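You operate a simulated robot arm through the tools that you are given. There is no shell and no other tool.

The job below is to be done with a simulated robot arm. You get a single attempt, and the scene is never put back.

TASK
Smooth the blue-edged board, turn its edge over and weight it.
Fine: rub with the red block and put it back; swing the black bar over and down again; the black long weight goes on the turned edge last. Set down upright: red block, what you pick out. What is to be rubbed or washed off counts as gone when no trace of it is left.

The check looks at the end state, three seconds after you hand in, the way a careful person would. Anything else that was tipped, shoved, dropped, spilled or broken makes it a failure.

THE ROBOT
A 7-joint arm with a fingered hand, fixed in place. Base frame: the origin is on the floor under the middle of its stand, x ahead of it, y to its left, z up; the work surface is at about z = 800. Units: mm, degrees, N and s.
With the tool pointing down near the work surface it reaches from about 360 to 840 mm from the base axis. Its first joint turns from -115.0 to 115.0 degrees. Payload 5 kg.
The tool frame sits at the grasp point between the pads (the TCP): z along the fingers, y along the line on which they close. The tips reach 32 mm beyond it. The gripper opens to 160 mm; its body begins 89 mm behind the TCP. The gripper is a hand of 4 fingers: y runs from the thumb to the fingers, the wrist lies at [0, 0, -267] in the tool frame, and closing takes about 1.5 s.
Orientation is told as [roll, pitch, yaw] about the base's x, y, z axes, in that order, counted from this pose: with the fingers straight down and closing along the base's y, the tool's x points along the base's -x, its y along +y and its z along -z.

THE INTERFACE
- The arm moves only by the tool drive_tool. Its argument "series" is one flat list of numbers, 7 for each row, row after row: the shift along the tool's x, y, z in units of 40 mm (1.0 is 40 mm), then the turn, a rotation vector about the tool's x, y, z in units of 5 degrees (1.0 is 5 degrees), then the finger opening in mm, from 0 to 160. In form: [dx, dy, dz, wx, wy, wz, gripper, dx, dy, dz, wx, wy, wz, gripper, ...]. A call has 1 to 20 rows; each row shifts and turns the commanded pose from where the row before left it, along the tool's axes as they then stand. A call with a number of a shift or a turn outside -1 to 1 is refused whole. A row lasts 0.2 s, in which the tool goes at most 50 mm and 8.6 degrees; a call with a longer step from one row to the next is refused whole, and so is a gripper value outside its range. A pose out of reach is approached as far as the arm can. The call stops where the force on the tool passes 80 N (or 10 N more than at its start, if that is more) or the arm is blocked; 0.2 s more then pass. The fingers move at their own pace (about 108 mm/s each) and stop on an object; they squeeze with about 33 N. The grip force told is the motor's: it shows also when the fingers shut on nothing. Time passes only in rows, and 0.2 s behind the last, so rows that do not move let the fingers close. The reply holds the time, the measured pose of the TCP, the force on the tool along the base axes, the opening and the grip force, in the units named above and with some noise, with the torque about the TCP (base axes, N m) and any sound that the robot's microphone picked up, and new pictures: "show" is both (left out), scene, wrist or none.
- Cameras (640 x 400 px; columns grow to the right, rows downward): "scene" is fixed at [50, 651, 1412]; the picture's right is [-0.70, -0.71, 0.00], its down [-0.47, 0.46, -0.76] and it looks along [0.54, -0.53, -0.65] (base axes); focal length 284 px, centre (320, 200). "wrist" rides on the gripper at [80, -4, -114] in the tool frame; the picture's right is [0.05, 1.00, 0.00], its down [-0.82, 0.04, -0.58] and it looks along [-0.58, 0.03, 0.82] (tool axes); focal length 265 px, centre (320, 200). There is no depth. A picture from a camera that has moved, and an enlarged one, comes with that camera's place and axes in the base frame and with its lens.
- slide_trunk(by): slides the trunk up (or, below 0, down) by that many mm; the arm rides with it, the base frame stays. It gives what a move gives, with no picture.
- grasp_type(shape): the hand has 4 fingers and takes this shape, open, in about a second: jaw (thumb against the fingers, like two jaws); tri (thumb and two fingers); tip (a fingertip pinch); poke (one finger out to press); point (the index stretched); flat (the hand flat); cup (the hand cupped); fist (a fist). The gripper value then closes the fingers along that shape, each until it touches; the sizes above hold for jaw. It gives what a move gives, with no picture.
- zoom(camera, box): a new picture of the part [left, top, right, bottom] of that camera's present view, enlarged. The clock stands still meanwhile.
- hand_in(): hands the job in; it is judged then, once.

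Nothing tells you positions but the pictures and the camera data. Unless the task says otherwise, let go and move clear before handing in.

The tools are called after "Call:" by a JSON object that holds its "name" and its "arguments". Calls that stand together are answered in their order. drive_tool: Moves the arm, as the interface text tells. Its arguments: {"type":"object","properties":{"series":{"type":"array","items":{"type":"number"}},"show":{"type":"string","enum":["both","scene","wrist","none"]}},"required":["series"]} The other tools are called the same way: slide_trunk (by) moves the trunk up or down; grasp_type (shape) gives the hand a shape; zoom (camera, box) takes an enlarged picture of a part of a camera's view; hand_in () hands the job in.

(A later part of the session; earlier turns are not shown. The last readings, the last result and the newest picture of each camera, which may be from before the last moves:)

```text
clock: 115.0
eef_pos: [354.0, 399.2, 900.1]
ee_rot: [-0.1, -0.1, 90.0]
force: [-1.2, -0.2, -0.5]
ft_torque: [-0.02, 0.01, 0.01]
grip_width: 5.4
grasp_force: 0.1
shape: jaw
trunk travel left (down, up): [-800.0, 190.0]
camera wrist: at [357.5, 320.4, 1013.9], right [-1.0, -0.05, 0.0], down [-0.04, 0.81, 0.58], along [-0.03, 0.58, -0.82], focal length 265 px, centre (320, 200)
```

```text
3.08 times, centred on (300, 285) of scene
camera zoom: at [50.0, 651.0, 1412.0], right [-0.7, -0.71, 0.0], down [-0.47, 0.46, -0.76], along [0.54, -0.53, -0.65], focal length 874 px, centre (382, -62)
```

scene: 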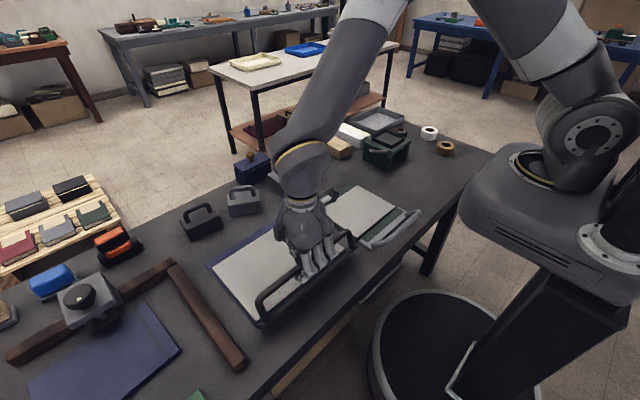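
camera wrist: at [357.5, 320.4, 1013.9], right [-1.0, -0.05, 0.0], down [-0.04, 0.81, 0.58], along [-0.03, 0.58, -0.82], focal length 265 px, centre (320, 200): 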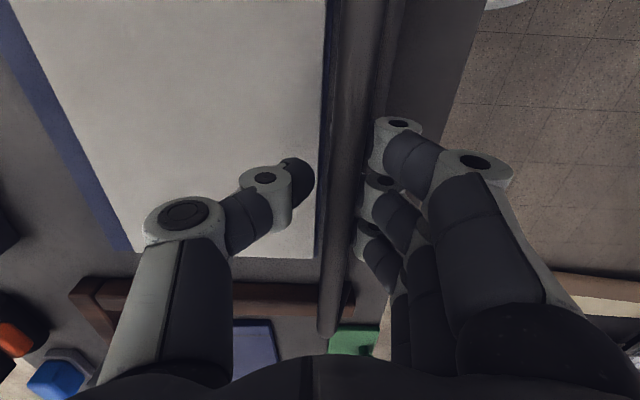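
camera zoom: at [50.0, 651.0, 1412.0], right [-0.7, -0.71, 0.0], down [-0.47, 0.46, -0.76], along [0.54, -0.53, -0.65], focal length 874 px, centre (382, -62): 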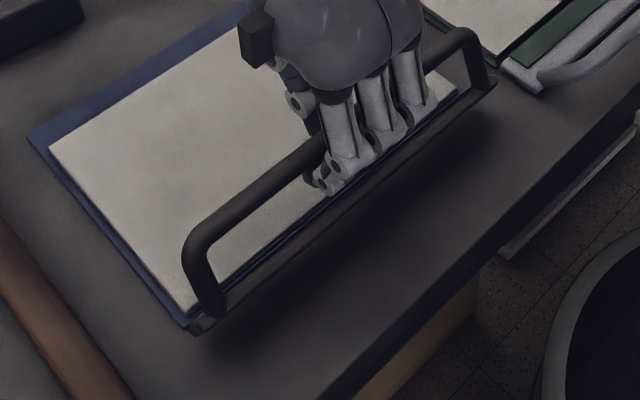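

The bar is nearly upright. I'll carry on over the top and start down on the board side.

Call:
{"name": "drive_tool", "arguments": {"series": [0, -0.44, 0.03, 0, 0, 0, 5, 0, -0.41, 0.09, 0, 0, 0, 5, 0, -0.39, 0.17, 0, 0, 0, 5, 0, -0.355, 0.23, 0, 0, 0, 5], "show": "both"}}

Call:
{"name": "zoom", "arguments": {"camera": "scene", "box": [210, 220, 390, 350]}}

```text
clock: 116.0
eef_pos: [416.9, 399.7, 878.1]
ee_rot: [0.0, -0.1, 89.9]
force: [-2.2, -0.4, -3.2]
ft_torque: [-0.04, -0.03, 0.02]
grip_width: 5.3
grasp_force: 0.1
shape: jaw
trunk travel left (down, up): [-800.0, 190.0]
camera wrist: at [420.7, 320.9, 991.9], right [-1.0, -0.05, 0.0], down [-0.04, 0.81, 0.58], along [-0.03, 0.58, -0.82], focal length 265 px, centre (320, 200)
```

scene: 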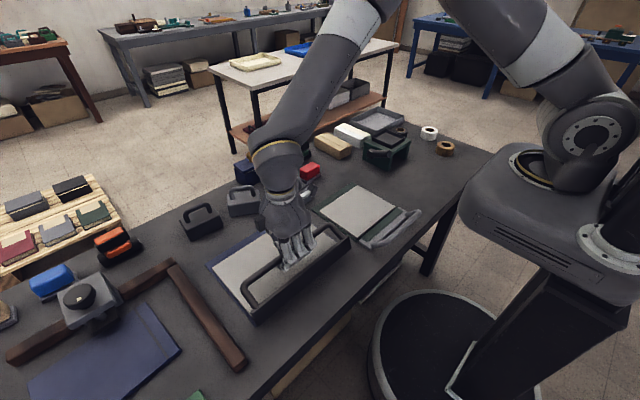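
wrist: 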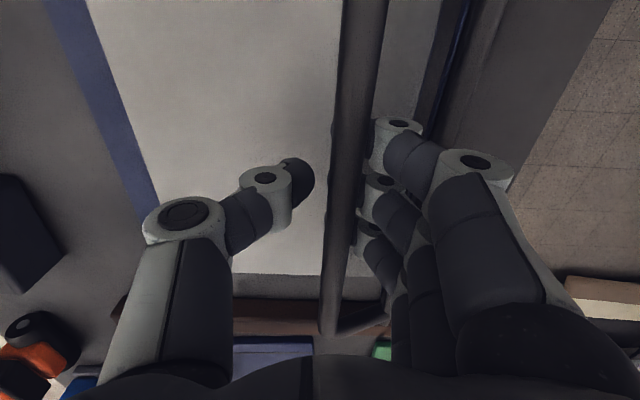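

```text
3.08 times, centred on (300, 285) of scene
camera zoom: at [50.0, 651.0, 1412.0], right [-0.7, -0.71, 0.0], down [-0.47, 0.46, -0.76], along [0.54, -0.53, -0.65], focal length 874 px, centre (382, -62)
```

zoom: 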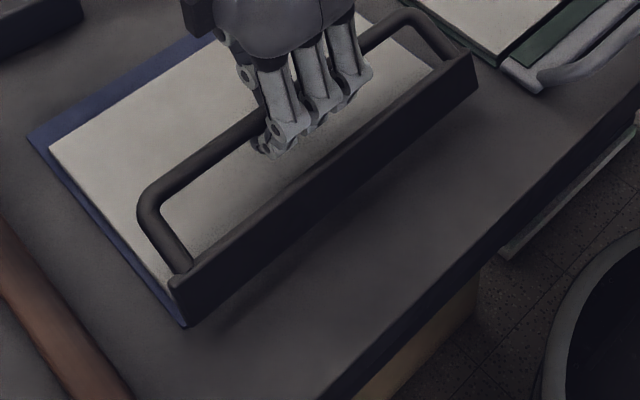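

The plate is now standing with the handle over the sheet. I'll go further down the arc to about 30° above the sheet.

Call:
{"name": "drive_tool", "arguments": {"series": [0, -0.38, 0.28, 0, 0, 0, 5, 0, -0.28, 0.32, 0, 0, 0, 5, 0, 0, 0, 0, 0, 0, 5], "show": "both"}}

Call:
{"name": "zoom", "arguments": {"camera": "scene", "box": [210, 220, 390, 350]}}

```text
clock: 116.8
eef_pos: [440.7, 401.0, 854.0]
ee_rot: [0.1, 0.0, 89.9]
force: [-18.2, -7.8, -8.3]
ft_torque: [-0.07, 0.01, 0.17]
grip_width: 7.0
grasp_force: 0.1
shape: jaw
trunk travel left (down, up): [-800.0, 190.0]
camera wrist: at [445.2, 321.7, 968.3], right [-1.0, -0.05, 0.0], down [-0.04, 0.82, 0.58], along [-0.03, 0.58, -0.82], focal length 265 px, centre (320, 200)
```

scene: 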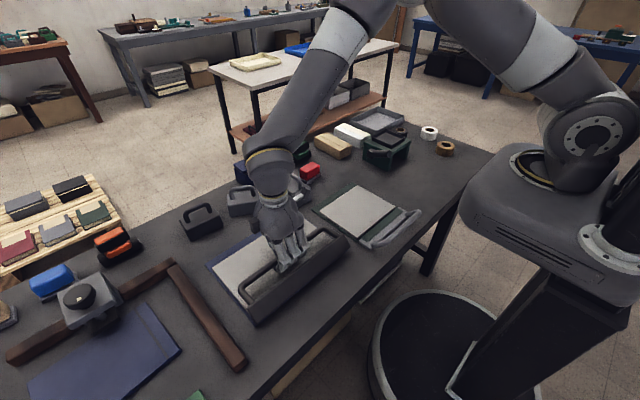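
wrist: 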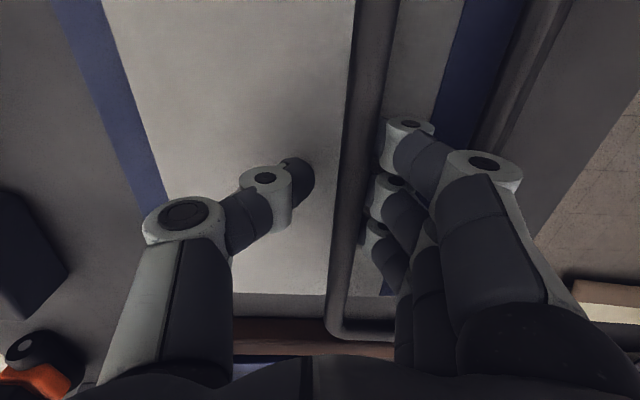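

```text
3.08 times, centred on (300, 285) of scene
camera zoom: at [50.0, 651.0, 1412.0], right [-0.7, -0.71, 0.0], down [-0.47, 0.46, -0.76], along [0.54, -0.53, -0.65], focal length 874 px, centre (382, -62)
```

zoom: 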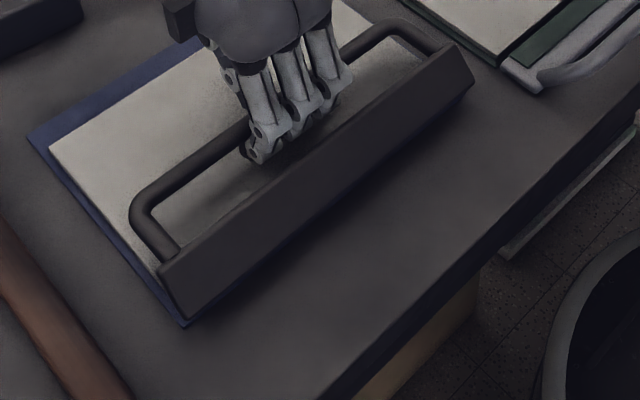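

The bar is about three quarters over and is pushing back against a sideways push. I'll release it from the cage, rise above the tube, and then press it down from above.

Call:
{"name": "drive_tool", "arguments": {"series": [0, 0, 0, 0, 0, 0, 30, 0, 0, 0, 0, 0, 0, 50, 0, 0, 0, 0, 0, 0, 50, 0, 0, -0.5, 0, 0, 0, 50, 0, 0, -0.5, 0, 0, 0, 50, 0, 0, -0.6, 0, 0, 0, 50], "show": "both"}}

Call:
{"name": "zoom", "arguments": {"camera": "scene", "box": [210, 220, 390, 350]}}

```text
clock: 118.2
eef_pos: [443.0, 398.4, 920.3]
ee_rot: [-0.2, -0.1, 89.8]
force: [0.2, -0.2, -0.6]
ft_torque: [0.01, -0.01, 0.02]
grip_width: 49.6
grasp_force: 0.1
shape: jaw
trunk travel left (down, up): [-800.0, 190.0]
camera wrist: at [447.1, 319.0, 1033.7], right [-1.0, -0.05, 0.0], down [-0.04, 0.81, 0.58], along [-0.03, 0.58, -0.82], focal length 265 px, centre (320, 200)
```

scene: 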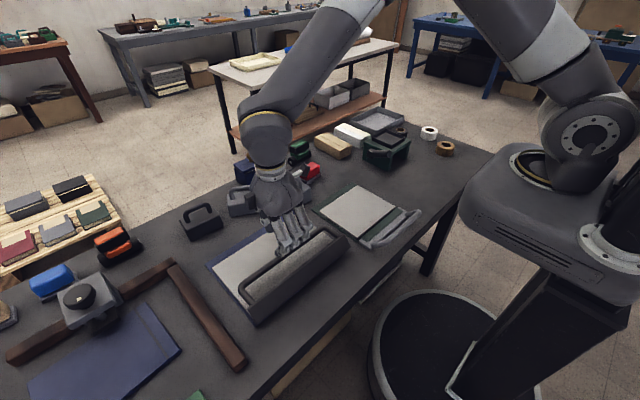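
wrist: 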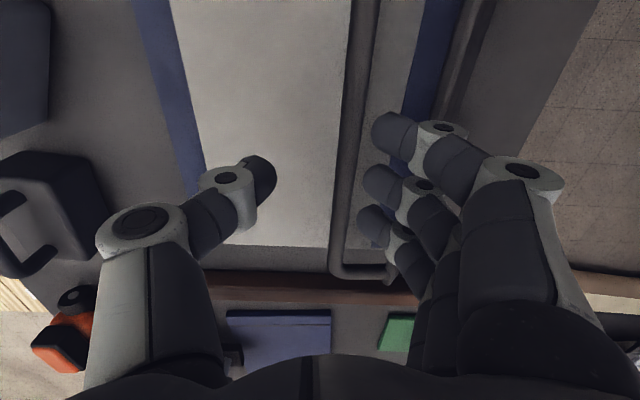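

```text
3.08 times, centred on (300, 285) of scene
camera zoom: at [50.0, 651.0, 1412.0], right [-0.7, -0.71, 0.0], down [-0.47, 0.46, -0.76], along [0.54, -0.53, -0.65], focal length 874 px, centre (382, -62)
```

zoom: 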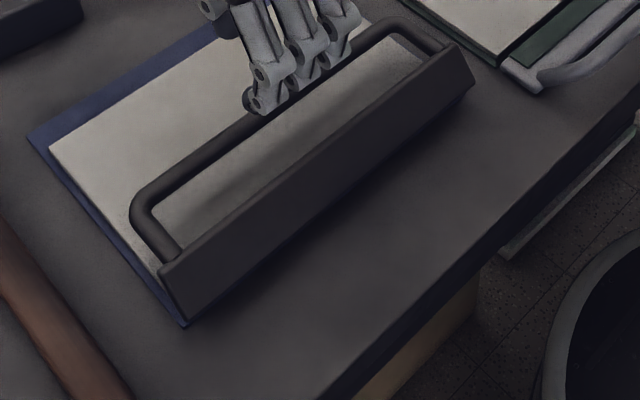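

The bar holds its position by friction. I'll close the fingers, line up over the tube, and descend until I touch it.

Call:
{"name": "drive_tool", "arguments": {"series": [0, 0.24, 0, 0, 0, 0, 5, 0, 0.24, 0, 0, 0, 0, 0, 0, 0, 0, 0, 0, 0, 0, 0, 0, 0.2, 0, 0, 0, 0, 0, 0, 0.2, 0, 0, 0, 0], "show": "both"}}

Call:
{"name": "zoom", "arguments": {"camera": "scene", "box": [210, 220, 390, 350]}}

```text
clock: 119.4
eef_pos: [422.2, 399.7, 903.2]
ee_rot: [-0.2, -0.1, 89.9]
force: [-0.4, -0.4, 0.1]
ft_torque: [-0.03, 0.02, -0.02]
grip_width: 0.0
grasp_force: 33.0
shape: jaw
trunk travel left (down, up): [-800.0, 190.0]
camera wrist: at [427.0, 320.8, 1016.5], right [-1.0, -0.05, 0.0], down [-0.04, 0.81, 0.58], along [-0.03, 0.58, -0.82], focal length 265 px, centre (320, 200)
```

scene: 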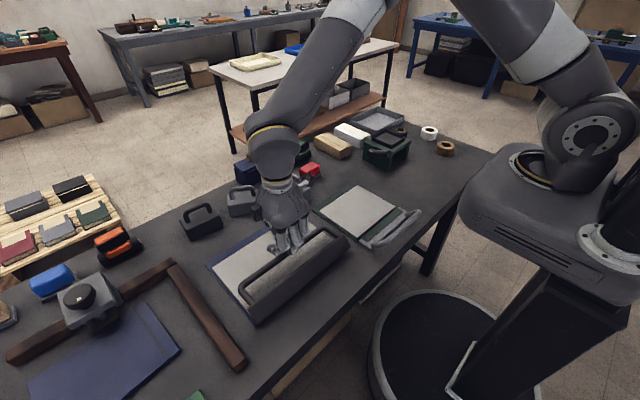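
wrist: 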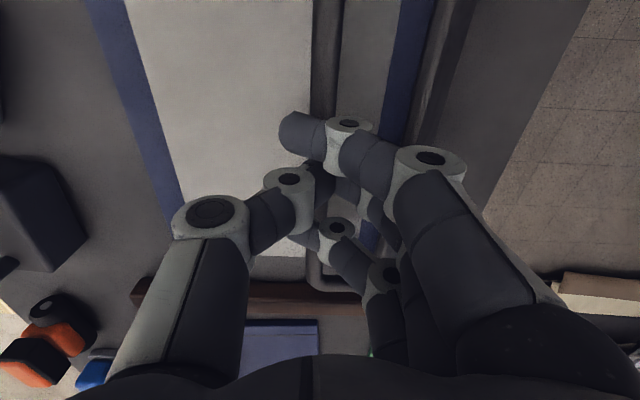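

```text
3.08 times, centred on (300, 285) of scene
camera zoom: at [50.0, 651.0, 1412.0], right [-0.7, -0.71, 0.0], down [-0.47, 0.46, -0.76], along [0.54, -0.53, -0.65], focal length 874 px, centre (382, -62)
```

zoom: 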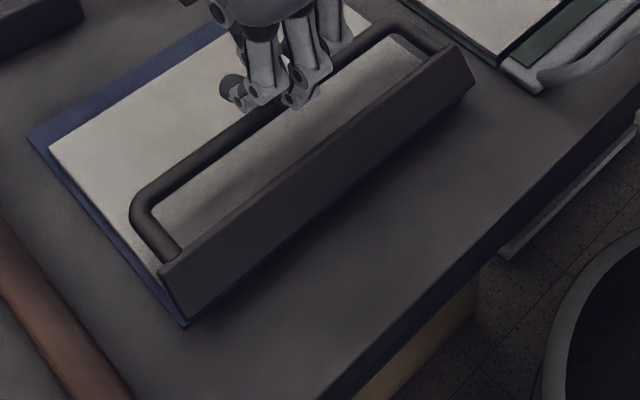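

Call:
{"name": "drive_tool", "arguments": {"series": [0, 0, 0.2, 0, 0, 0, 0, 0, 0, 0.2, 0, 0, 0, 0, 0, 0, 0.1, 0, 0, 0, 0], "show": "none"}}

```text
clock: 120.2
eef_pos: [425.7, 399.8, 885.3]
ee_rot: [-0.4, -0.3, 89.9]
force: [4.5, -1.8, 21.2]
ft_torque: [-0.11, -0.16, 0.01]
grip_width: 0.0
grasp_force: 33.0
shape: jaw
trunk travel left (down, up): [-800.0, 190.0]
```

Contact with the tube at about 21 N. I'll press it on down along the arc.

Call:
{"name": "drive_tool", "arguments": {"series": [0, -0.16, 0.22, 0, 0, 0, 0, 0, -0.15, 0.25, 0, 0, 0, 0], "show": "scene"}}

Call:
{"name": "zoom", "arguments": {"camera": "scene", "box": [210, 220, 390, 350]}}

```text
clock: 120.8
eef_pos: [432.4, 397.5, 865.4]
ee_rot: [0.0, -0.1, 90.0]
force: [-12.3, 1.9, 32.4]
ft_torque: [-0.11, 0.43, -0.05]
grip_width: 0.2
grasp_force: 33.0
shape: jaw
trunk travel left (down, up): [-800.0, 190.0]
```

scene: 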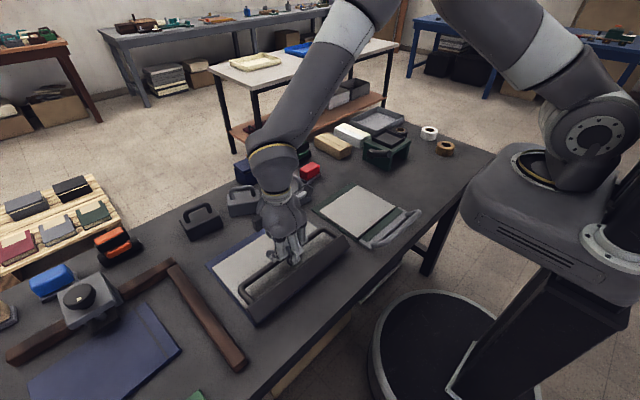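

```text
3.08 times, centred on (300, 285) of scene
camera zoom: at [50.0, 651.0, 1412.0], right [-0.7, -0.71, 0.0], down [-0.47, 0.46, -0.76], along [0.54, -0.53, -0.65], focal length 874 px, centre (382, -62)
```

zoom: 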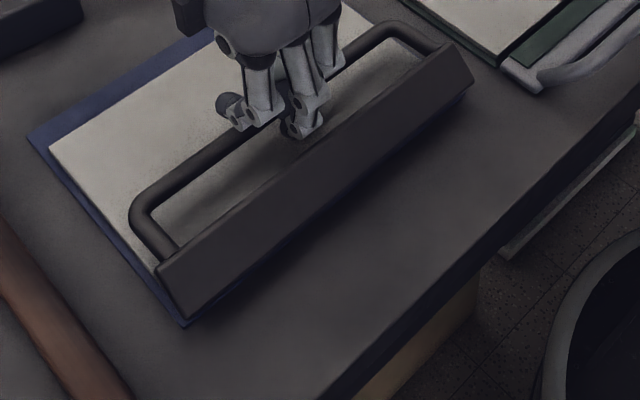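

Call:
{"name": "drive_tool", "arguments": {"series": [0, 0, 0, 0, 0, 0, 0], "show": "wrist"}}

Call:
{"name": "zoom", "arguments": {"camera": "wrist", "box": [200, 60, 480, 300]}}

Call:
{"name": "zoom", "arguments": {"camera": "scene", "box": [250, 220, 350, 290]}}

```text
clock: 121.2
eef_pos: [434.5, 397.3, 865.6]
ee_rot: [-0.1, -0.1, 89.9]
force: [-19.0, 0.0, 30.1]
ft_torque: [-0.04, 0.55, 0.01]
grip_width: 0.0
grasp_force: 33.0
shape: jaw
trunk travel left (down, up): [-800.0, 190.0]
camera wrist: at [437.9, 319.0, 978.4], right [-1.0, -0.05, 0.0], down [-0.04, 0.81, 0.58], along [-0.03, 0.58, -0.82], focal length 265 px, centre (320, 200)
```

wrist: 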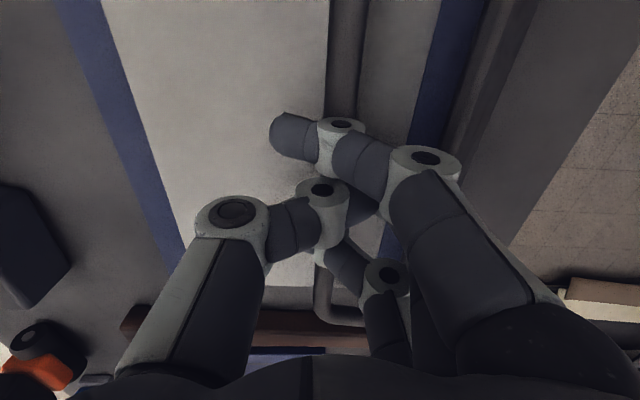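

```text
1.67 times, centred on (340, 180) of wrist
camera zoom: at [437.9, 319.0, 978.4], right [-1.0, -0.05, 0.0], down [-0.04, 0.81, 0.58], along [-0.03, 0.58, -0.82], focal length 442 px, centre (287, 233)
```

zoom: 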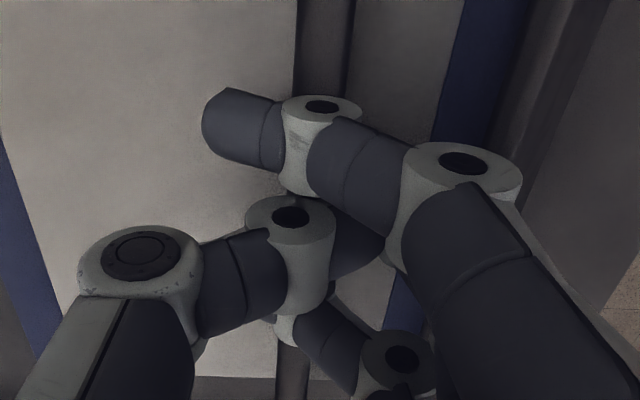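

```text
5.71 times, centred on (300, 255) of scene
camera zoom: at [50.0, 651.0, 1412.0], right [-0.7, -0.71, 0.0], down [-0.47, 0.46, -0.76], along [0.54, -0.53, -0.65], focal length 1623 px, centre (434, -114)
```

zoom: 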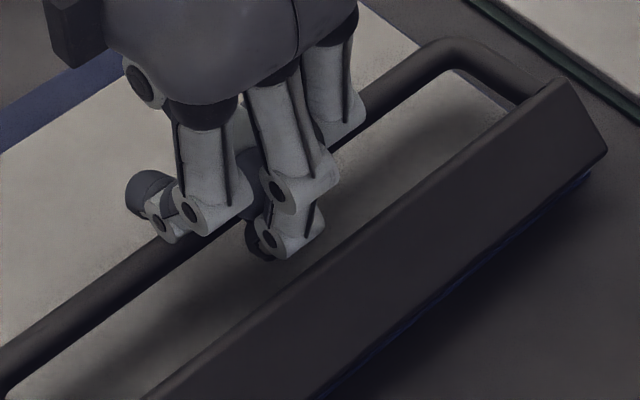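

The bar moves but resists firmly. I'll continue pressing with a bit more x so the fingers stay on top of the tube.

Call:
{"name": "drive_tool", "arguments": {"series": [0, -0.2, 0.1, 0, 0, 0, 0, 0, -0.12, 0.2, 0, 0, 0, 0, 0, -0.1, 0.2, 0, 0, 0, 0], "show": "both"}}

Call:
{"name": "zoom", "arguments": {"camera": "scene", "box": [210, 220, 390, 350]}}

```text
clock: 122.0
eef_pos: [450.5, 400.0, 855.6]
ee_rot: [-0.4, -0.6, 89.7]
force: [-24.1, -20.2, 54.5]
ft_torque: [-0.52, 1.58, 0.63]
grip_width: 0.0
grasp_force: 33.1
shape: jaw
trunk travel left (down, up): [-800.0, 190.0]
stopped in row 3: the force on the tool passed its limit at 84 N (the readings are from after the stop); the commanded pose is now the measured one
camera wrist: at [453.4, 320.0, 967.6], right [-1.0, -0.05, -0.01], down [-0.04, 0.81, 0.59], along [-0.02, 0.59, -0.81], focal length 265 px, centre (320, 200)
```

scene: 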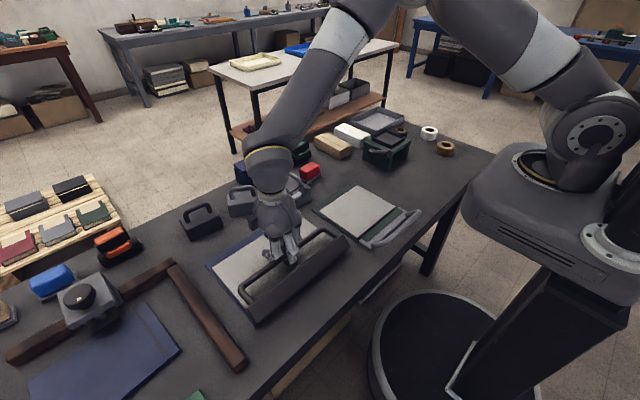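
wrist: 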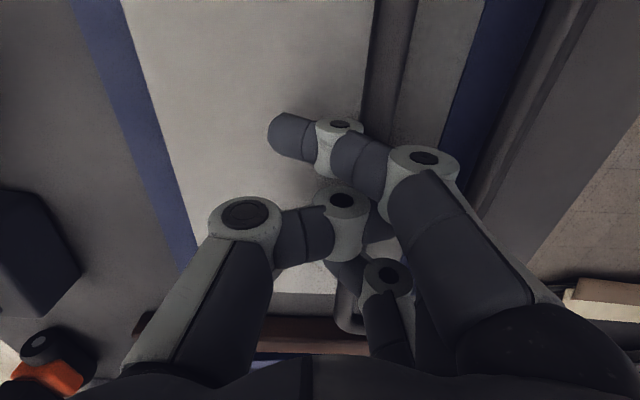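

```text
3.08 times, centred on (300, 285) of scene
camera zoom: at [50.0, 651.0, 1412.0], right [-0.7, -0.71, 0.0], down [-0.47, 0.46, -0.76], along [0.54, -0.53, -0.65], focal length 874 px, centre (382, -62)
```

zoom: 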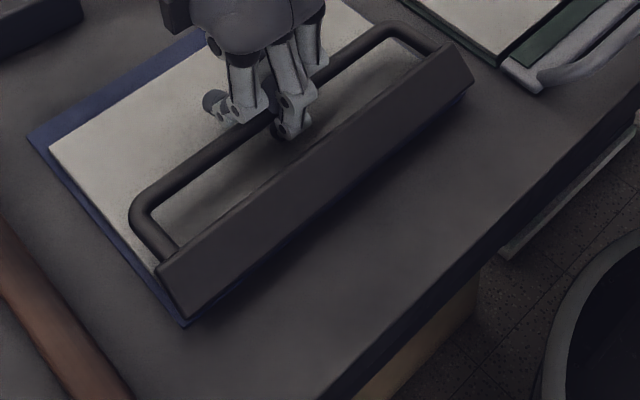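

The force limit tripped and the bar hasn't turned any further, so it's at its end stop. I'll back off and look at the blue flap.

Call:
{"name": "drive_tool", "arguments": {"series": [0, 0, -0.3, 0, 0, 0, 0, 0, 0, -0.5, 0, 0, 0, 0, 0, 0, -0.8, 0, 0, 0, 30, 0, 0, -1, 0, 0, 0, 60, 0, 0, -1, 0, 0, 0, 80], "show": "both"}}

Call:
{"name": "zoom", "arguments": {"camera": "wrist", "box": [240, 0, 480, 180]}}

Call:
{"name": "zoom", "arguments": {"camera": "scene", "box": [230, 220, 370, 340]}}

```text
clock: 123.2
eef_pos: [456.0, 400.5, 993.2]
ee_rot: [-0.4, -0.5, 89.7]
force: [-0.9, -0.6, 0.5]
ft_torque: [0.07, 0.02, -0.01]
grip_width: 79.2
grasp_force: 0.0
shape: jaw
trunk travel left (down, up): [-800.0, 190.0]
camera wrist: at [458.3, 321.0, 1105.7], right [-1.0, -0.05, -0.01], down [-0.04, 0.81, 0.58], along [-0.02, 0.58, -0.81], focal length 265 px, centre (320, 200)
```

scene: 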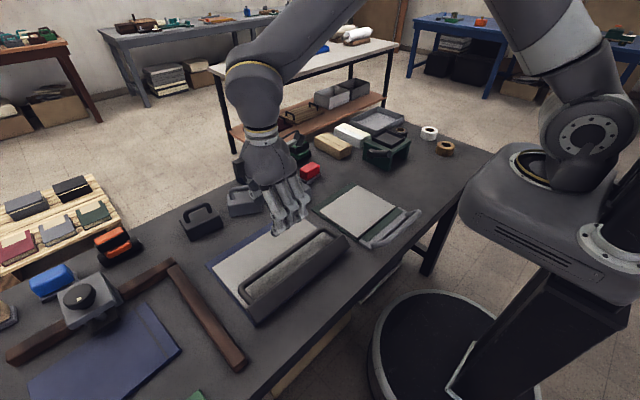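
wrist: 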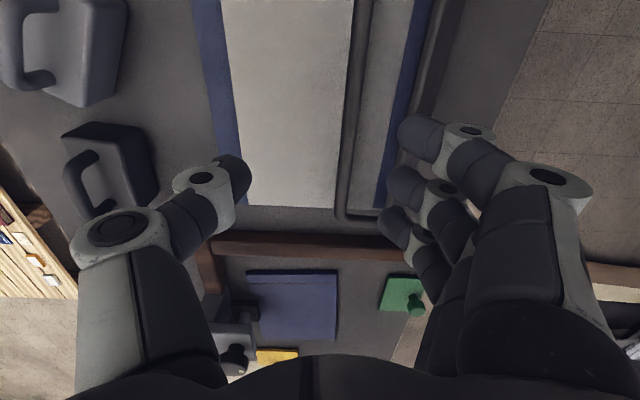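

```text
2.22 times, centred on (360, 90) of wrist
camera zoom: at [458.3, 321.0, 1105.7], right [-1.0, -0.05, -0.01], down [-0.04, 0.81, 0.58], along [-0.02, 0.58, -0.81], focal length 590 px, centre (231, 444)
```

zoom: 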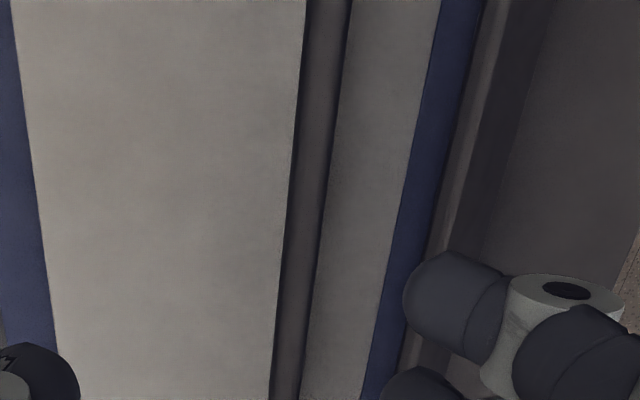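

```text
3.33 times, centred on (300, 280) of scene
camera zoom: at [50.0, 651.0, 1412.0], right [-0.7, -0.71, 0.0], down [-0.47, 0.46, -0.76], along [0.54, -0.53, -0.65], focal length 947 px, centre (387, -67)
```

zoom: 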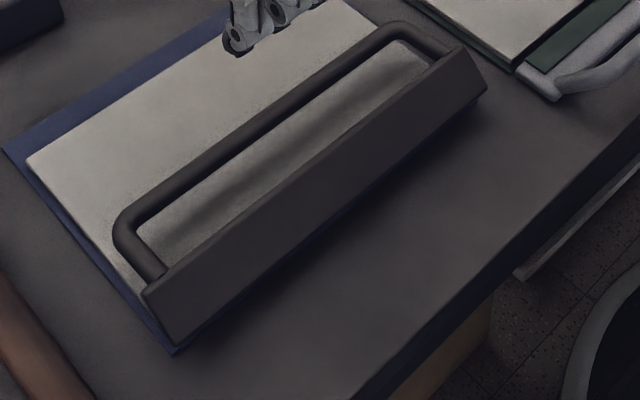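

The blue flap now lies folded over on the sheet edge, at about x 359–381, so the edge is turned. Next I'll cage the tube again and swing the bar back down to its rest position.

Call:
{"name": "drive_tool", "arguments": {"series": [0, 0.28, 0.3, 0, 0, 0, 52, 0, 0.27, 0.7, 0, 0, 0, 52, 0, 0, 0.8, 0, 0, 0, 52, 0, 0, 0.6, 0, 0, 0, 52], "show": "both"}}

```text
clock: 124.2
eef_pos: [433.4, 404.0, 893.9]
ee_rot: [-0.3, -0.3, 89.9]
force: [-0.6, 0.2, 0.5]
ft_torque: [-0.03, 0.03, -0.02]
grip_width: 52.8
grasp_force: 0.2
shape: jaw
trunk travel left (down, up): [-800.0, 190.0]
camera wrist: at [436.5, 323.0, 1007.1], right [-1.0, -0.05, -0.01], down [-0.04, 0.81, 0.58], along [-0.02, 0.58, -0.81], focal length 265 px, centre (320, 200)
```

scene: 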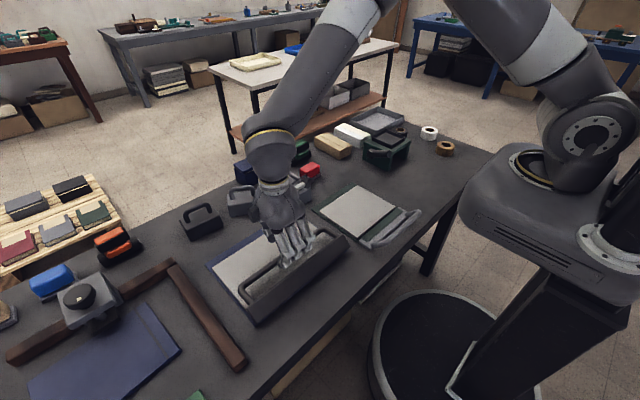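
wrist: 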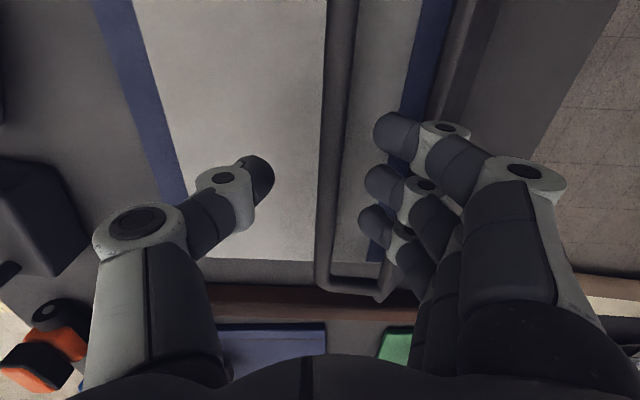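

Call:
{"name": "drive_tool", "arguments": {"series": [0, 0, 0.45, 0, 0, 0, 52, 0, 0, 0.5, 0, 0, 0, 52, 0, 0, 0, 0, 0, 0, 30, 0, 0, 0, 0, 0, 0, 5, 0, 0, 0, 0, 0, 0, 5, 0, 0, 0, 0, 0, 0, 5], "show": "both"}}

Call:
{"name": "zoom", "arguments": {"camera": "scene", "box": [230, 220, 370, 340]}}

```text
clock: 125.6
eef_pos: [431.3, 402.8, 857.8]
ee_rot: [-0.2, -0.3, 89.9]
force: [-9.4, -0.8, -2.7]
ft_torque: [-0.05, 0.1, 0.01]
grip_width: 6.1
grasp_force: 0.1
shape: jaw
trunk travel left (down, up): [-800.0, 190.0]
camera wrist: at [434.5, 324.3, 971.2], right [-1.0, -0.05, 0.0], down [-0.04, 0.81, 0.58], along [-0.03, 0.58, -0.81], focal length 265 px, centre (320, 200)
```

scene: 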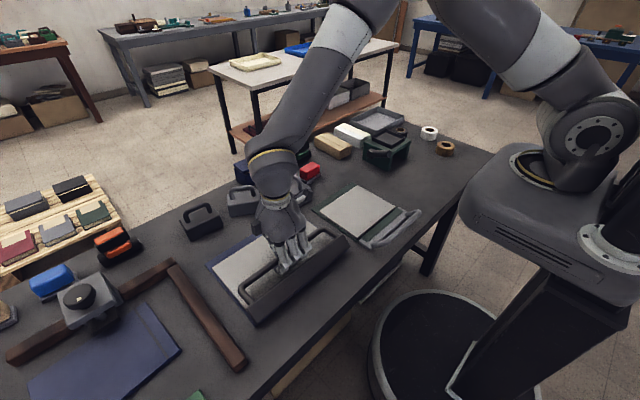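
wrist: 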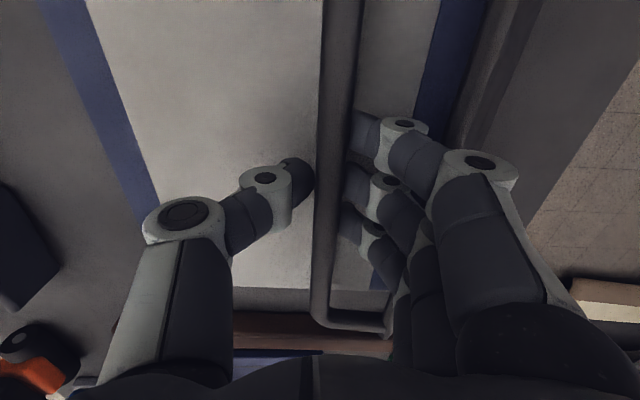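

```text
3.33 times, centred on (300, 280) of scene
camera zoom: at [50.0, 651.0, 1412.0], right [-0.7, -0.71, 0.0], down [-0.47, 0.46, -0.76], along [0.54, -0.53, -0.65], focal length 947 px, centre (387, -67)
```

zoom: 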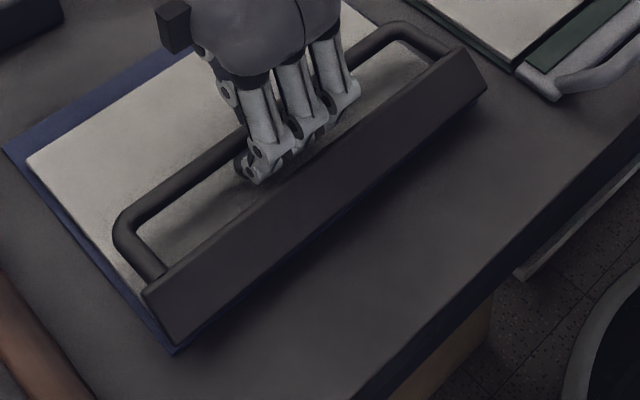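

The tube is caged again. I'll swing it back along the arc, first up to vertical.

Call:
{"name": "drive_tool", "arguments": {"series": [0, 0.3, -0.2, 0, 0, 0, 5, 0, 0.28, -0.1, 0, 0, 0, 5, 0, 0.335, -0.26, 0, 0, 0, 5, 0, 0.37, -0.2, 0, 0, 0, 5, 0, 0.4, -0.13, 0, 0, 0, 5, 0, 0.42, -0.06, 0, 0, 0, 5], "show": "both"}}

Call:
{"name": "zoom", "arguments": {"camera": "scene", "box": [230, 220, 370, 340]}}

```text
clock: 127.0
eef_pos: [348.4, 403.6, 895.4]
ee_rot: [-0.4, -0.3, 90.0]
force: [0.0, -0.3, 0.1]
ft_torque: [0.0, -0.01, 0.01]
grip_width: 5.4
grasp_force: 0.0
shape: jaw
trunk travel left (down, up): [-800.0, 190.0]
camera wrist: at [351.4, 323.8, 1008.4], right [-1.0, -0.05, -0.01], down [-0.04, 0.81, 0.58], along [-0.02, 0.58, -0.81], focal length 265 px, centre (320, 200)
```

scene: 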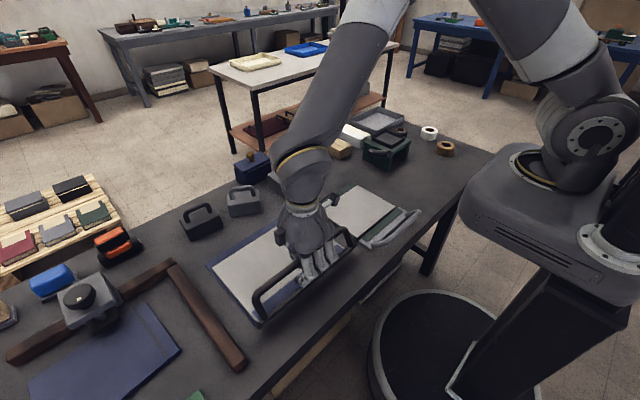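
wrist: 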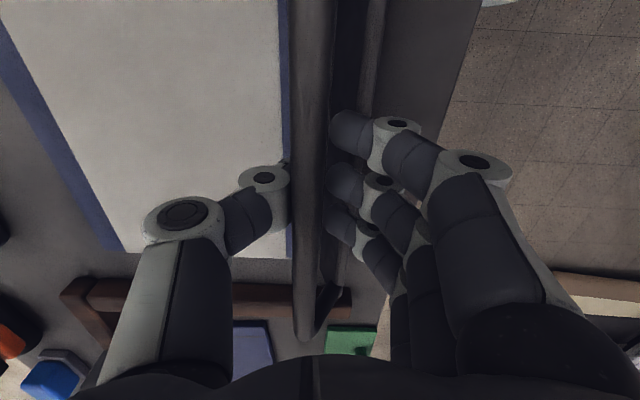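

```text
3.33 times, centred on (300, 280) of scene
camera zoom: at [50.0, 651.0, 1412.0], right [-0.7, -0.71, 0.0], down [-0.47, 0.46, -0.76], along [0.54, -0.53, -0.65], focal length 947 px, centre (387, -67)
```

zoom: 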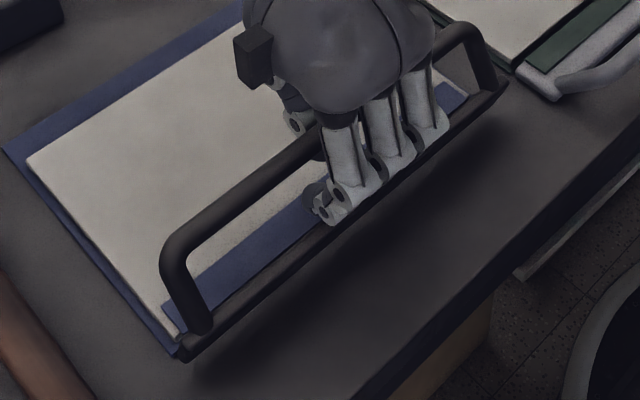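

The flap stays folded on the sheet, and the bar is at the top of its way back. I'll continue down on the near side.

Call:
{"name": "drive_tool", "arguments": {"series": [0, 0.435, 0.05, 0, 0, 0, 5, 0, 0.425, 0.09, 0, 0, 0, 5, 0, 0.39, 0.16, 0, 0, 0, 5, 0, 0.35, 0.24, 0, 0, 0, 5], "show": "both"}}

Call:
{"name": "zoom", "arguments": {"camera": "scene", "box": [230, 220, 370, 340]}}

```text
clock: 128.0
eef_pos: [285.1, 403.1, 874.0]
ee_rot: [-0.3, -0.3, 89.8]
force: [0.6, -0.3, -0.3]
ft_torque: [-0.01, -0.03, 0.02]
grip_width: 5.1
grasp_force: 0.0
shape: jaw
trunk travel left (down, up): [-800.0, 190.0]
camera wrist: at [288.6, 323.7, 987.6], right [-1.0, -0.05, 0.0], down [-0.04, 0.81, 0.58], along [-0.02, 0.58, -0.81], focal length 265 px, centre (320, 200)
```

scene: 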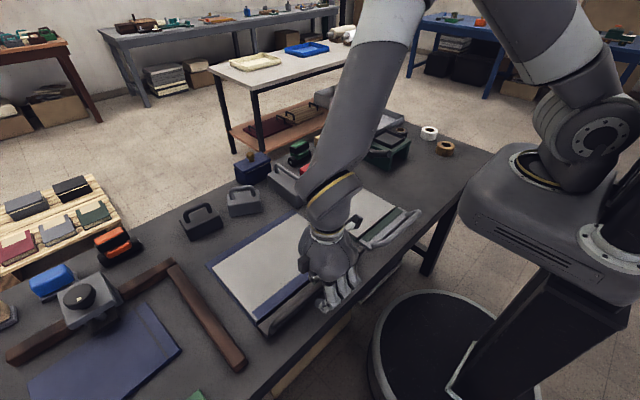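
wrist: 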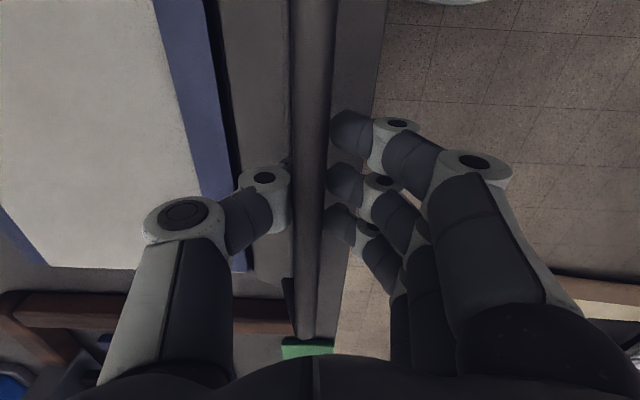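

```text
3.33 times, centred on (300, 280) of scene
camera zoom: at [50.0, 651.0, 1412.0], right [-0.7, -0.71, 0.0], down [-0.47, 0.46, -0.76], along [0.54, -0.53, -0.65], focal length 947 px, centre (387, -67)
```

zoom: 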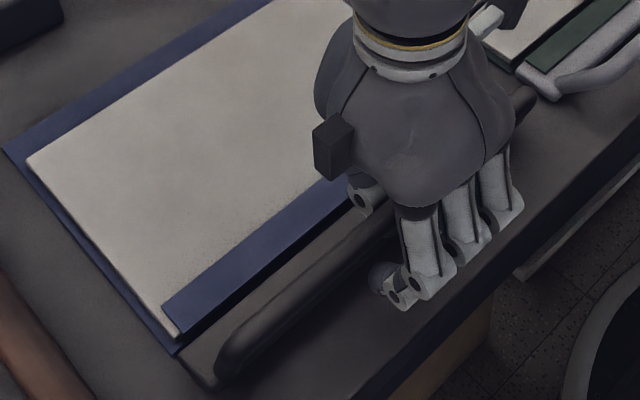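

Call:
{"name": "drive_tool", "arguments": {"series": [0, 0.31, 0.3, 0, 0, 0, 5, 0, 0.2, 0.3, 0, 0, 0, 5, 0, 0.05, 0.1, 0, 0, 0, 5, 0, 0, 0, 0, 0, 0, 5], "show": "both"}}

Call:
{"name": "zoom", "arguments": {"camera": "scene", "box": [230, 220, 370, 340]}}

```text
clock: 129.0
eef_pos: [263.8, 404.1, 845.3]
ee_rot: [-0.2, -0.4, 89.9]
force: [3.0, 0.7, 0.9]
ft_torque: [0.0, -0.01, 0.03]
grip_width: 5.6
grasp_force: 0.0
shape: jaw
trunk travel left (down, up): [-800.0, 190.0]
camera wrist: at [266.6, 324.3, 958.6], right [-1.0, -0.05, -0.01], down [-0.04, 0.81, 0.58], along [-0.02, 0.58, -0.81], focal length 265 px, centre (320, 200)
```

scene: 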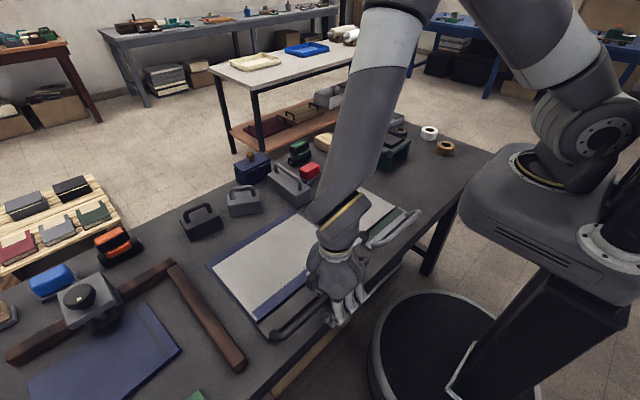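
wrist: 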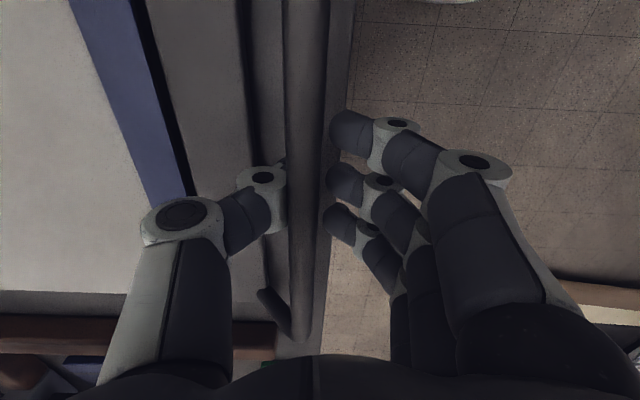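

```text
3.33 times, centred on (300, 280) of scene
camera zoom: at [50.0, 651.0, 1412.0], right [-0.7, -0.71, 0.0], down [-0.47, 0.46, -0.76], along [0.54, -0.53, -0.65], focal length 947 px, centre (387, -67)
```

zoom: 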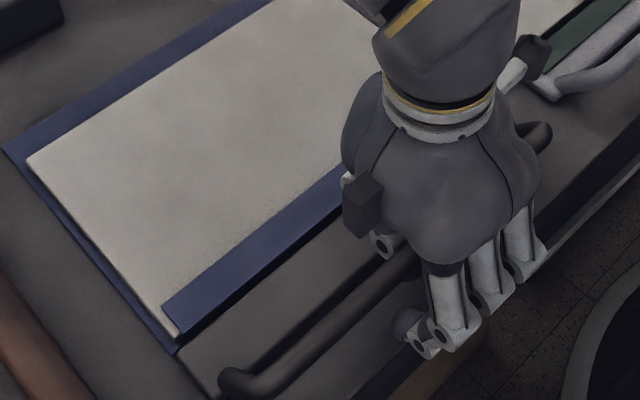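

The bar looks back at its rest position. I'll pull gently a little further to confirm it's fully down, then open and rise clear.

Call:
{"name": "drive_tool", "arguments": {"series": [0, 0.12, 0.05, 0, 0, 0, 5, 0, 0.05, 0, 0, 0, 0, 5, 0, 0, 0, 0, 0, 0, 5], "show": "none"}}

```text
clock: 129.8
eef_pos: [258.4, 403.5, 845.1]
ee_rot: [-0.3, -0.4, 89.7]
force: [13.9, 0.2, 2.5]
ft_torque: [0.01, 0.01, 0.02]
grip_width: 7.9
grasp_force: 0.1
shape: jaw
trunk travel left (down, up): [-800.0, 190.0]
```

It's at its stop, with the force rising to 14 N and no further motion. I'll release and lift away.

Call:
{"name": "drive_tool", "arguments": {"series": [0, -0.25, 0, 0, 0, 0, 20, 0, 0, 0, 0, 0, 0, 50, 0, 0, 0, 0, 0, 0, 56, 0, 0, 0, 0, 0, 0, 56, 0, 0, -0.5, 0, 0, 0, 56, 0, 0, -0.8, 0, 0, 0, 56, 0, 0, -1, 0, 0, 0, 56, 0, 0, -1, 0, 0, 0, 56, 0, 0, -1, 0, 0, 0, 80], "show": "both"}}

Call:
{"name": "zoom", "arguments": {"camera": "scene", "box": [230, 220, 370, 340]}}

Call:
{"name": "zoom", "arguments": {"camera": "wrist", "box": [160, 0, 400, 180]}}

```text
clock: 131.8
eef_pos: [265.5, 401.5, 1014.6]
ee_rot: [-0.2, -0.3, 89.9]
force: [-0.1, 0.2, 0.2]
ft_torque: [0.01, 0.01, 0.04]
grip_width: 79.3
grasp_force: 0.1
shape: jaw
trunk travel left (down, up): [-800.0, 190.0]
camera wrist: at [267.8, 321.6, 1127.8], right [-1.0, -0.05, -0.01], down [-0.04, 0.81, 0.58], along [-0.02, 0.58, -0.81], focal length 265 px, centre (320, 200)
```

scene: 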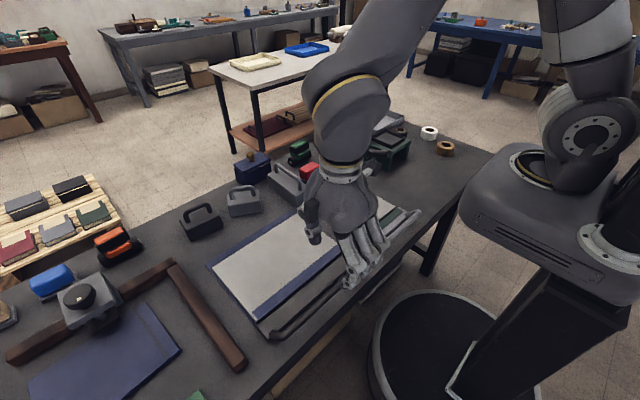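
wrist: 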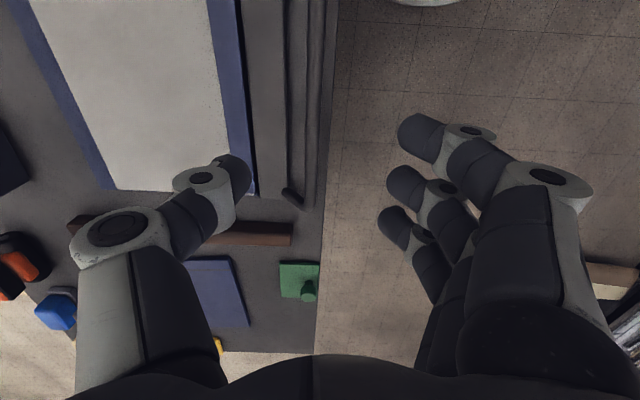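

```text
3.33 times, centred on (300, 280) of scene
camera zoom: at [50.0, 651.0, 1412.0], right [-0.7, -0.71, 0.0], down [-0.47, 0.46, -0.76], along [0.54, -0.53, -0.65], focal length 947 px, centre (387, -67)
```

zoom: 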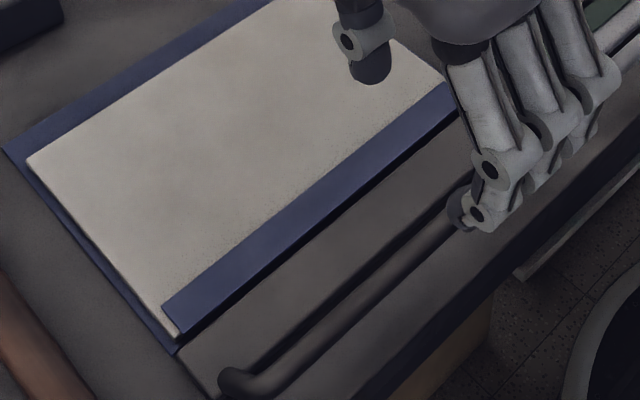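

```text
2.22 times, centred on (280, 90) of wrist
camera zoom: at [267.8, 321.6, 1127.8], right [-1.0, -0.05, -0.01], down [-0.04, 0.81, 0.58], along [-0.02, 0.58, -0.81], focal length 590 px, centre (409, 444)
```

zoom: 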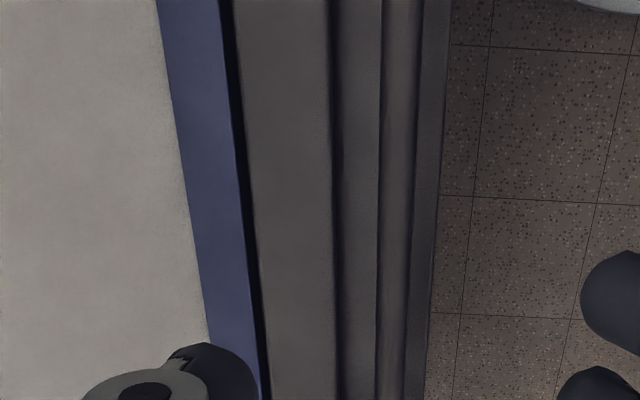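

The bar is down again with the edge neatly turned, lying over x 352–379. For the weight, I've searched everywhere reachable and found only one black weight, near (690, 490). I'll go closer to examine it before deciding.

Call:
{"name": "drive_tool", "arguments": {"series": [-0.12, -0.94, 0, 0, 0, 0, 120, -0.12, -0.94, 0, 0, 0, 0, 120, -0.12, -0.94, 0, 0, 0, 0, 120, -0.12, -0.94, 0, 0, 0, 0, 120, -0.12, -0.94, 0, 0, 0, 0, 120, -0.12, -0.94, 0, 0, 0, 0, 120, -0.12, -0.94, 0, 0, 0, 0, 120, -0.12, -0.94, 0, 0, 0, 0, 120, -0.12, -0.94, 0, 0, 0, 0, 120], "show": "both"}}

Call:
{"name": "zoom", "arguments": {"camera": "wrist", "box": [200, 0, 480, 200]}}

```text
clock: 133.8
eef_pos: [600.2, 444.0, 1018.8]
ee_rot: [-0.2, -0.3, 89.8]
force: [0.4, 0.2, 0.3]
ft_torque: [0.02, 0.05, -0.04]
grip_width: 119.8
grasp_force: 0.1
shape: jaw
trunk travel left (down, up): [-800.0, 190.0]
camera wrist: at [603.4, 364.8, 1131.4], right [-1.0, -0.05, 0.0], down [-0.04, 0.81, 0.58], along [-0.03, 0.58, -0.81], focal length 265 px, centre (320, 200)
```

scene: 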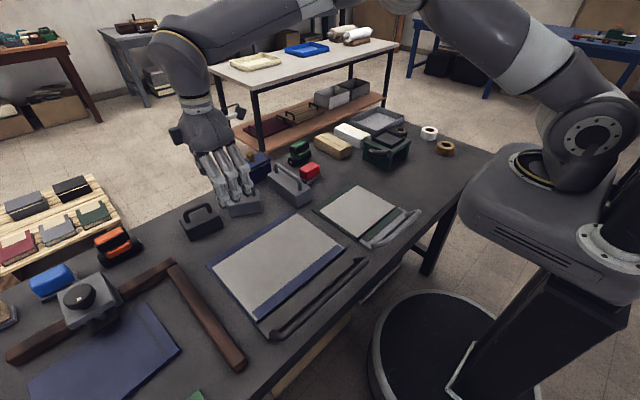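
wrist: 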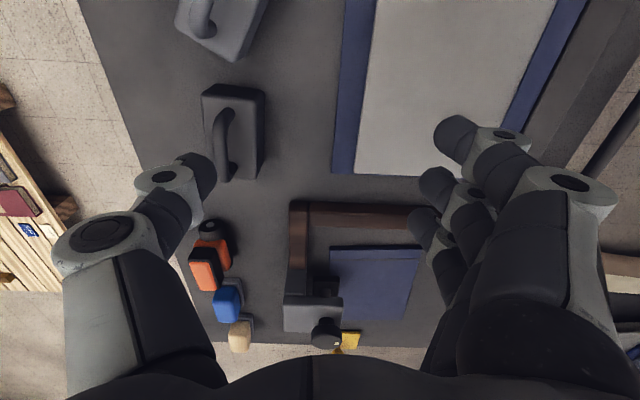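

```text
2.00 times, centred on (340, 100) of wrist
camera zoom: at [603.4, 364.8, 1131.4], right [-1.0, -0.05, 0.0], down [-0.04, 0.81, 0.58], along [-0.03, 0.58, -0.81], focal length 531 px, centre (280, 400)
```

zoom: 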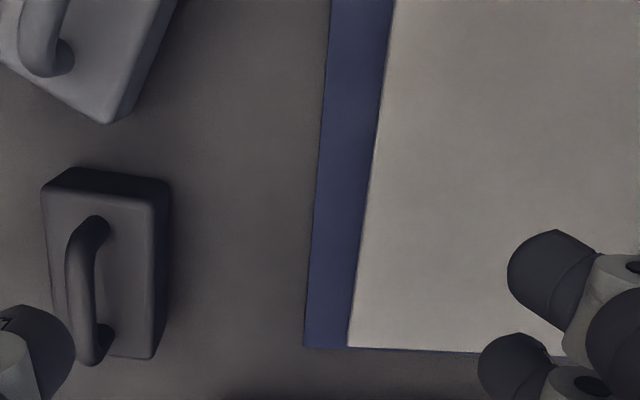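

Call:
{"name": "drive_tool", "arguments": {"series": [0.8, -0.3, 0, 0, 0, 0, 120, 0.8, -0.3, 0, 0, 0, 0, 120, 0.8, -0.3, 0, 0, 0, 0, 120, 0.8, -0.3, 0, 0, 0, 0, 120], "show": "wrist"}}

Call:
{"name": "zoom", "arguments": {"camera": "wrist", "box": [120, 0, 400, 200]}}

```text
clock: 134.8
eef_pos: [650.7, 314.4, 1016.2]
ee_rot: [-0.3, -0.4, 89.9]
force: [0.9, 0.1, -0.3]
ft_torque: [0.02, 0.02, -0.01]
grip_width: 119.9
grasp_force: 0.1
shape: jaw
trunk travel left (down, up): [-800.0, 190.0]
camera wrist: at [654.6, 235.7, 1129.9], right [-1.0, -0.05, 0.0], down [-0.04, 0.81, 0.58], along [-0.02, 0.58, -0.81], focal length 265 px, centre (320, 200)
```

wrist: 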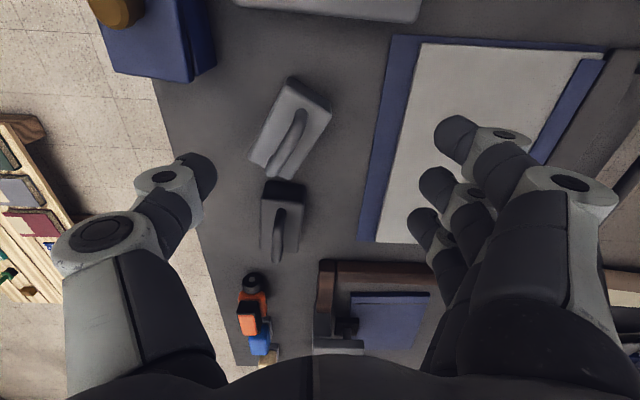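

```text
2.00 times, centred on (260, 100) of wrist
camera zoom: at [654.6, 235.7, 1129.9], right [-1.0, -0.05, 0.0], down [-0.04, 0.81, 0.58], along [-0.02, 0.58, -0.81], focal length 531 px, centre (440, 400)
```

zoom: 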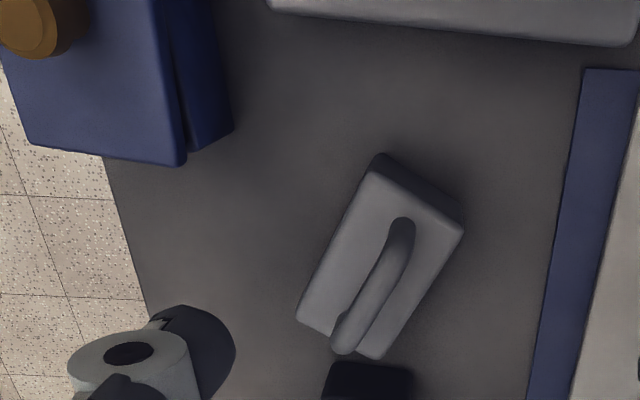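

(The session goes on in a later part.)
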